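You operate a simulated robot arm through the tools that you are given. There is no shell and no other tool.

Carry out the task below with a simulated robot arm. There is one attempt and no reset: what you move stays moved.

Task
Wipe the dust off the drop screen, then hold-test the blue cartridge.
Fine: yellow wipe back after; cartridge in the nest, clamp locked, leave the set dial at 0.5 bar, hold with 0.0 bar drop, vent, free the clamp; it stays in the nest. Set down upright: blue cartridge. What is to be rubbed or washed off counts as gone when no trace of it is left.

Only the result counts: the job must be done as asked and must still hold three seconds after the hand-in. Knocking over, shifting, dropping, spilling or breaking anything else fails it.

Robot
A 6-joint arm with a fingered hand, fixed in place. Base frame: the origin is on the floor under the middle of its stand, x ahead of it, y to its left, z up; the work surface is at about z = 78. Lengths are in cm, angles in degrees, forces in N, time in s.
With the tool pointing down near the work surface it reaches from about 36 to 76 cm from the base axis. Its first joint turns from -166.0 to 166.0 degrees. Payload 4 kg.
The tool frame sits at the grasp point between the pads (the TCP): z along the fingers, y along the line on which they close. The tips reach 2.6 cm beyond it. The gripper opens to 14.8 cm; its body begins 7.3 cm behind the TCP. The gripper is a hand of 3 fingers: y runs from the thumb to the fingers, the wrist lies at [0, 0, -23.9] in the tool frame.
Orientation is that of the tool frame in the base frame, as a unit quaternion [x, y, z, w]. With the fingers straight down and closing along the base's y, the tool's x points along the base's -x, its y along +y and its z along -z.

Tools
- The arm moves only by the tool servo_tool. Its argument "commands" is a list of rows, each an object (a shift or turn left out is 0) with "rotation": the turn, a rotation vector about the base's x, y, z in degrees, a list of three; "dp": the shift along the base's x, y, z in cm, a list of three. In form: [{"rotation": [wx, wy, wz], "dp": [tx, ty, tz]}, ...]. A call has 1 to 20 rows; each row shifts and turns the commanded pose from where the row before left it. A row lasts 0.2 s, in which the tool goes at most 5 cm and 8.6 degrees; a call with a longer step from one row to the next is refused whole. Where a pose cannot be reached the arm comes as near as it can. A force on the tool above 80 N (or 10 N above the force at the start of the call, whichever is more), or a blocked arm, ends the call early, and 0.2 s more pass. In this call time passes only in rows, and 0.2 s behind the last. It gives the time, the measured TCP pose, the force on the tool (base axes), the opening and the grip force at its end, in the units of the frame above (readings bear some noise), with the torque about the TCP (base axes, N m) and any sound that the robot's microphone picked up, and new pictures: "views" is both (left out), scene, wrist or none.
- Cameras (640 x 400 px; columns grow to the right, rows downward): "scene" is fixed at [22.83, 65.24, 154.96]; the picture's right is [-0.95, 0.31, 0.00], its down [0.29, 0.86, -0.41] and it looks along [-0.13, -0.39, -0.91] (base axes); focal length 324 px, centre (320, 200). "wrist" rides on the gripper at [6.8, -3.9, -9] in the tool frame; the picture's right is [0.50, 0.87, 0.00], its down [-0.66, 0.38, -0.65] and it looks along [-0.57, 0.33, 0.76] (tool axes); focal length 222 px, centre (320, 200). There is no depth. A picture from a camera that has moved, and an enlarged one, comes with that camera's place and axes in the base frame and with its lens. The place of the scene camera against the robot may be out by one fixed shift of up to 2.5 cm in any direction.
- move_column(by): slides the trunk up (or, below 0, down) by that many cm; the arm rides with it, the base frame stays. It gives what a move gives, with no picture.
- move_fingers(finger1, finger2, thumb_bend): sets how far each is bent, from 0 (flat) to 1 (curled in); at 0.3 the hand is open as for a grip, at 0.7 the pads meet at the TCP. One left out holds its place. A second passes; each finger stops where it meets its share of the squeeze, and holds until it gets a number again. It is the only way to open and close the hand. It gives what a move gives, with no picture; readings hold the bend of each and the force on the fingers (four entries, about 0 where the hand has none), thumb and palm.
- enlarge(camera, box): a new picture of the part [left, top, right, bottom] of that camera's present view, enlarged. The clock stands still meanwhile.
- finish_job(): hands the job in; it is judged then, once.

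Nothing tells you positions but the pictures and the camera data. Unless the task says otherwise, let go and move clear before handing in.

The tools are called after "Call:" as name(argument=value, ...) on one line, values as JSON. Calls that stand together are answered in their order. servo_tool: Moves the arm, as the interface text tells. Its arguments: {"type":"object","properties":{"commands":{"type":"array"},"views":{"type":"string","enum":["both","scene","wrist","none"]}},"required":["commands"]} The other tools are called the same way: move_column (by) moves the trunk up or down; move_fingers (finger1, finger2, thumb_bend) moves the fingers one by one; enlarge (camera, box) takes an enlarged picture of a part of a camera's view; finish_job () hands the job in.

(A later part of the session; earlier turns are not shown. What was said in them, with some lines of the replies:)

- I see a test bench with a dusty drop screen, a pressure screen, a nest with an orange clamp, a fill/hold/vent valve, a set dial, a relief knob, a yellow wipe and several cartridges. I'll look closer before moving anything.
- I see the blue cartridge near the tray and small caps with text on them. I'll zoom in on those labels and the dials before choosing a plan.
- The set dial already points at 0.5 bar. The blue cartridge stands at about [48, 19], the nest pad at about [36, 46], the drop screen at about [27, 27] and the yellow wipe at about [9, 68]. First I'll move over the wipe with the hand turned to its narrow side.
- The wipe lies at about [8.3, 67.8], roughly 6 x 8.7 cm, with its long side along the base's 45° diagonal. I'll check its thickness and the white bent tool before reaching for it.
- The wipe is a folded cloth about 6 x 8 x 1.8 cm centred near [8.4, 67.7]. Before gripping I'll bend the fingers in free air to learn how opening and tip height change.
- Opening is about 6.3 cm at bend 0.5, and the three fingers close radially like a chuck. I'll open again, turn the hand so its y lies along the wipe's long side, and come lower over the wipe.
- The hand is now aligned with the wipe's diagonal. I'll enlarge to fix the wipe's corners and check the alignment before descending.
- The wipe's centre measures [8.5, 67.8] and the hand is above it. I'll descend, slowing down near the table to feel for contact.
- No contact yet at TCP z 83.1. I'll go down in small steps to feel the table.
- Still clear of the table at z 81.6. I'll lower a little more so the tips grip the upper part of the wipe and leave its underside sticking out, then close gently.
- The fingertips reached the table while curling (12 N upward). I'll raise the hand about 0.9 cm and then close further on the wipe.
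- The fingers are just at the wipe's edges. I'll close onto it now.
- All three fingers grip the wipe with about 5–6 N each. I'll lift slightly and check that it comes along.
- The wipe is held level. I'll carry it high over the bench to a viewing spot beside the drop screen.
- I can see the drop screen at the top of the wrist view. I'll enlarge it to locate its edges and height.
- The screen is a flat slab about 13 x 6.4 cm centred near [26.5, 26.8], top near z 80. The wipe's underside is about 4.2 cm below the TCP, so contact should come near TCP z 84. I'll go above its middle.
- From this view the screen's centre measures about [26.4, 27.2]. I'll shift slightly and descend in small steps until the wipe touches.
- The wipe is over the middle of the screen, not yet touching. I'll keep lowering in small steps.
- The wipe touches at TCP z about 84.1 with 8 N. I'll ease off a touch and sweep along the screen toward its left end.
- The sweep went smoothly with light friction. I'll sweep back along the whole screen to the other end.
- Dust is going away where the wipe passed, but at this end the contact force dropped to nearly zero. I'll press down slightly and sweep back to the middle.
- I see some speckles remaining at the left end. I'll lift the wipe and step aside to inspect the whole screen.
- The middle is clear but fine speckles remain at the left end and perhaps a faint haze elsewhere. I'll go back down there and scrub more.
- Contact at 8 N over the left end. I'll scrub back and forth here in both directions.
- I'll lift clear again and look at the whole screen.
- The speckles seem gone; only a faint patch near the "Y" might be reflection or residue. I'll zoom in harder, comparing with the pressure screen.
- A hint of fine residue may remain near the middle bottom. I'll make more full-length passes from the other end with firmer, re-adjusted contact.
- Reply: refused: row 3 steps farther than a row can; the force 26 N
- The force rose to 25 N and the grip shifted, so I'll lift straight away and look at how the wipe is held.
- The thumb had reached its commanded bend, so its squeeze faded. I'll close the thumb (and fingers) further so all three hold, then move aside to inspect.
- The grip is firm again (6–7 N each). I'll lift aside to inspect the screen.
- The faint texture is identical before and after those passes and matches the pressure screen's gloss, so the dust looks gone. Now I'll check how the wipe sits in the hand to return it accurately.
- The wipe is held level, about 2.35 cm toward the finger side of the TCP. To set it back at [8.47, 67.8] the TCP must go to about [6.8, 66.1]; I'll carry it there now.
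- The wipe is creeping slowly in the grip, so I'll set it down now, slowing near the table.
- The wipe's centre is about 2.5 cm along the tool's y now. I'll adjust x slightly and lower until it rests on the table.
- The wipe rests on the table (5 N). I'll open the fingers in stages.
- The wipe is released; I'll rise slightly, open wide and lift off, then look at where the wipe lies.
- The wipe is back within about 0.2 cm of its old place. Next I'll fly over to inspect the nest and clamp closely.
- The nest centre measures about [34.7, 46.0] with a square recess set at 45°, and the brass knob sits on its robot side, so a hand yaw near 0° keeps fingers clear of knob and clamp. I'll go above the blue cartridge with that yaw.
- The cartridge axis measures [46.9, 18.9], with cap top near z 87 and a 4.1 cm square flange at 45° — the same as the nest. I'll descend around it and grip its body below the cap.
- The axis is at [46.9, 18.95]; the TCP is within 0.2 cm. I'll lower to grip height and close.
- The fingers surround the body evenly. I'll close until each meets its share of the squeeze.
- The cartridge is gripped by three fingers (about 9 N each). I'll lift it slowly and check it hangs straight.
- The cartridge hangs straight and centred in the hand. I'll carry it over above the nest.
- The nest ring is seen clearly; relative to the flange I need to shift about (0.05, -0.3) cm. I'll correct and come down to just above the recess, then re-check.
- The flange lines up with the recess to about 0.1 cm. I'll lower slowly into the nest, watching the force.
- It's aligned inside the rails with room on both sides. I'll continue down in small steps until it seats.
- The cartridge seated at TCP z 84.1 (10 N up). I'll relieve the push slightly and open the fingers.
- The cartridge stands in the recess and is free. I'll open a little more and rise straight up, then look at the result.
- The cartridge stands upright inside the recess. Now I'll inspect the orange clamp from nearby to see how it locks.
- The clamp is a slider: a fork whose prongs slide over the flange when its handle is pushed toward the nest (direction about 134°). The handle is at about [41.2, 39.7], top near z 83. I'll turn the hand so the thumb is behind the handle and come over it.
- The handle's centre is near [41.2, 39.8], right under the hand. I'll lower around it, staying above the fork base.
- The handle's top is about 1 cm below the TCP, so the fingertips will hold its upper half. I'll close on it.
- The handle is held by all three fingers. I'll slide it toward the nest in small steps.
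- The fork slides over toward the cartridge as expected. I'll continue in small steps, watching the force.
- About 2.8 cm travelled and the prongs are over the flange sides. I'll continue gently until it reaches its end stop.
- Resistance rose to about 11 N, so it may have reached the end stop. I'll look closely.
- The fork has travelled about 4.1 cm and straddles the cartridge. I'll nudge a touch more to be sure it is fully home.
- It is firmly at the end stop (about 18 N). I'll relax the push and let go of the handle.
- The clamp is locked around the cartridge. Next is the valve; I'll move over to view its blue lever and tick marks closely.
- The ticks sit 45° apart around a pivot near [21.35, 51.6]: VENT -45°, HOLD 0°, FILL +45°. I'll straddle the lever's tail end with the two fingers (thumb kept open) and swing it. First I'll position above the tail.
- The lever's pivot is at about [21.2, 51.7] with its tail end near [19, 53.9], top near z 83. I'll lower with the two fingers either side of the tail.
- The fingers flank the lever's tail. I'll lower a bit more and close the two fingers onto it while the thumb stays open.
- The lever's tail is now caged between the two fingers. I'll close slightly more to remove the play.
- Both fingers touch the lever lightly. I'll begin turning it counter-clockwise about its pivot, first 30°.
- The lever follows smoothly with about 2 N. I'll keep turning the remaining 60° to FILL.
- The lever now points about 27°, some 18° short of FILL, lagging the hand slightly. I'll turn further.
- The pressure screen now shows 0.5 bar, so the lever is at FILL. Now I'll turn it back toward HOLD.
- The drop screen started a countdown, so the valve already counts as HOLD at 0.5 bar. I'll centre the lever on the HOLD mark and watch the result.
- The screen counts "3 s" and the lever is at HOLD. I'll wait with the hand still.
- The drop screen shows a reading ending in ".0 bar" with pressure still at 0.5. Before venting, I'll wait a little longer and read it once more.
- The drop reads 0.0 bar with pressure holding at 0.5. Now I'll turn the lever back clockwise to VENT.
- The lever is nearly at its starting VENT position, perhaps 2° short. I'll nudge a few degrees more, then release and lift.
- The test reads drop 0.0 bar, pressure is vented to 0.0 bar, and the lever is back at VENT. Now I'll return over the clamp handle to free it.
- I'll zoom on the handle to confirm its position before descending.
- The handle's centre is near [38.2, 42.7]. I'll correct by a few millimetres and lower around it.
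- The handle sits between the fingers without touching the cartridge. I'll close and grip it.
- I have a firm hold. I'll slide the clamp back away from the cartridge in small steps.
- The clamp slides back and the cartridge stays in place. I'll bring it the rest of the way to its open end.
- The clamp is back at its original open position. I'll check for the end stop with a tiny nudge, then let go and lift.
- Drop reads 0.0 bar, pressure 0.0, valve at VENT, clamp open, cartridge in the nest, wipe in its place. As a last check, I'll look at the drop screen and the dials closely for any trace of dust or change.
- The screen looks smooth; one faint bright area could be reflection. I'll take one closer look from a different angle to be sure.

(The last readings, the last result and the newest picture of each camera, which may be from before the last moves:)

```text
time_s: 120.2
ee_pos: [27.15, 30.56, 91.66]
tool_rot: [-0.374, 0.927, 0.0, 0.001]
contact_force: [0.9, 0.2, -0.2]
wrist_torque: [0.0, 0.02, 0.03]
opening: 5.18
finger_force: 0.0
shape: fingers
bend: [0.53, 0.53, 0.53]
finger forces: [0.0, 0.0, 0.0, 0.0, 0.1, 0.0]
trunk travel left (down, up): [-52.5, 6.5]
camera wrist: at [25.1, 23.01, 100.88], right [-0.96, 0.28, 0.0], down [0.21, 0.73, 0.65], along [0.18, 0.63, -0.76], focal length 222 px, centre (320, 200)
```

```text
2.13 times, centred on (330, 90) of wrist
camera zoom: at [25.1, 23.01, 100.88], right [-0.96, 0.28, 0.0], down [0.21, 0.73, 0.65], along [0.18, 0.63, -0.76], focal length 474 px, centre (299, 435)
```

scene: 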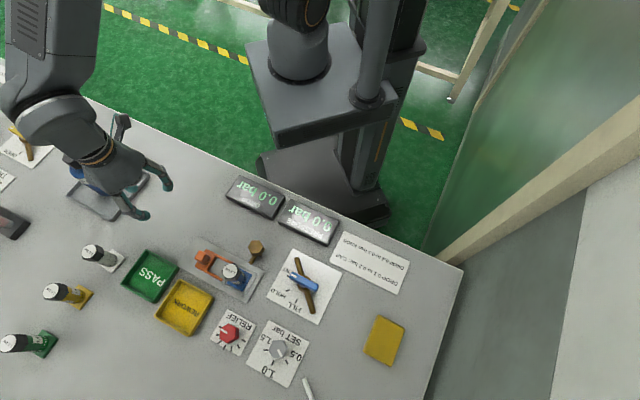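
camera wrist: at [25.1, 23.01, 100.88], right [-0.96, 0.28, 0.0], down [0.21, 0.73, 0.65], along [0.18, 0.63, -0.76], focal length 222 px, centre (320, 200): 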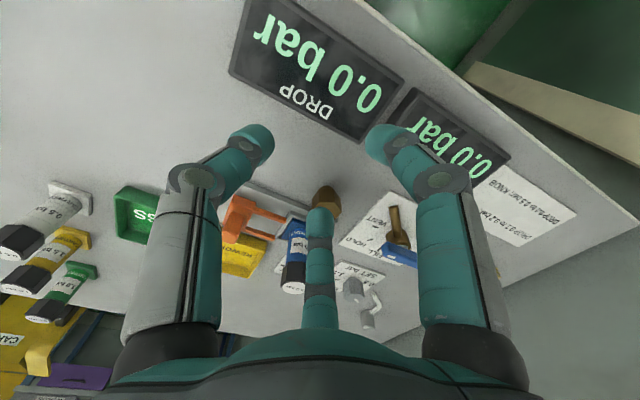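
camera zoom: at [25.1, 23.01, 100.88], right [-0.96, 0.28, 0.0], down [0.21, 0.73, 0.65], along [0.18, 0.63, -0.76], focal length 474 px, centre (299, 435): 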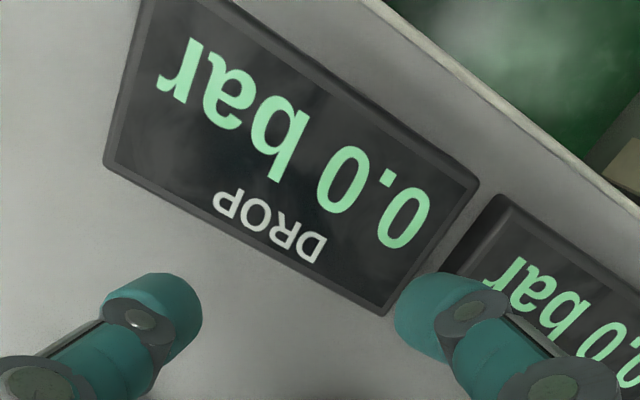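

From this angle the drop screen is as clear as the pressure screen, with no dust. I'll raise the hand clear of everything and take a final overall look.

Call:
servo_tool(commands=[{"dp": [0, 0, 4]}, {"dp": [0, 0, 4]}, {"dp": [-1, 1, 4]}, {"dp": [-2, 1, 4]}, {"dp": [-3, 1, 3]}], views="both")

Call:
enlarge(camera="scene", box=[180, 220, 330, 330])

```text
time_s: 121.4
ee_pos: [21.13, 33.38, 110.63]
tool_rot: [-0.375, 0.927, 0.001, 0.0]
contact_force: [-0.2, 0.0, -0.6]
wrist_torque: [0.04, -0.01, -0.03]
opening: 5.19
finger_force: 0.1
shape: fingers
bend: [0.53, 0.53, 0.53]
finger forces: [0.1, 0.0, 0.0, 0.0, 0.1, 0.0]
trunk travel left (down, up): [-52.5, 6.5]
camera wrist: at [18.95, 25.77, 119.84], right [-0.96, 0.28, 0.0], down [0.21, 0.73, 0.65], along [0.18, 0.63, -0.76], focal length 222 px, centre (320, 200)
```

scene: 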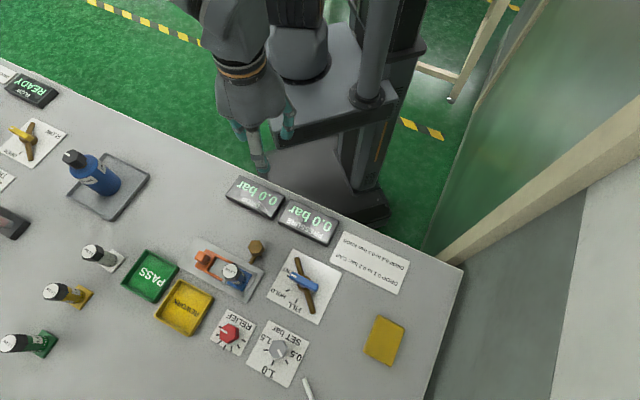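
wrist: 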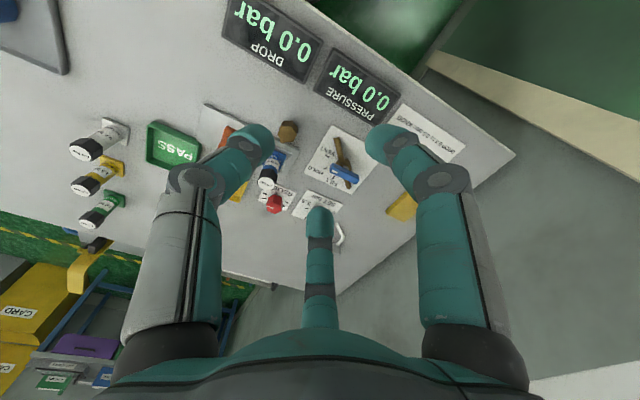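

```text
3.64 times, centred on (255, 275) of scene
camera zoom: at [22.83, 65.24, 154.96], right [-0.95, 0.31, 0.0], down [0.29, 0.86, -0.41], along [-0.13, -0.39, -0.91], focal length 1179 px, centre (556, -73)
```

zoom: 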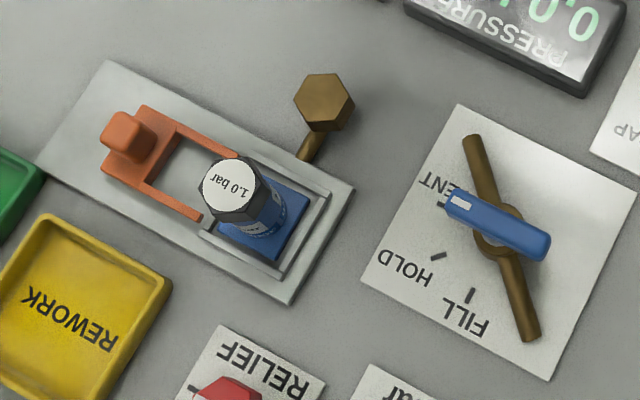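

The hand is clear of everything. The drop screen is clean and reads 0.0 bar, and the wipe is back in its place. The blue cartridge stands upright in the nest with the clamp free, the valve is at VENT with pressure at 0.0 bar, and the set dial is still at 0.5. I'm handing in the job.

Call:
finish_job()

```text
The job is handed in.
```

The drop screen is wiped clean, and the blue cartridge passed its hold test at 0.5 bar with a 0.0 bar drop. I have handed the job in; the tool only confirmed the hand-in and gave no verdict.

- **Screen:** the dust took several passes to clear. In a last close view from a second angle I saw no trace left, and it looked as clear as the pressure screen.
- **Wipe:** the yellow wipe is back within about 0.2 cm of where it started.
- **Hold test:** with the clamp locked I filled to 0.5 bar and held it through the countdown. The drop read 0.0 bar, and after venting the pressure reads 0.0 bar.
- **Cartridge:** it stands upright in the nest with the clamp slid back to its open position.
- **Set dial:** it was already at 0.5 bar, so I did not touch it. The cartridge's own label says 1.0 bar, but I tested at 0.5 as the task asked.

On one wiping pass the wipe shifted in the grip and the force briefly rose to 25 N. I lifted straight away and saw no mark on the screen.
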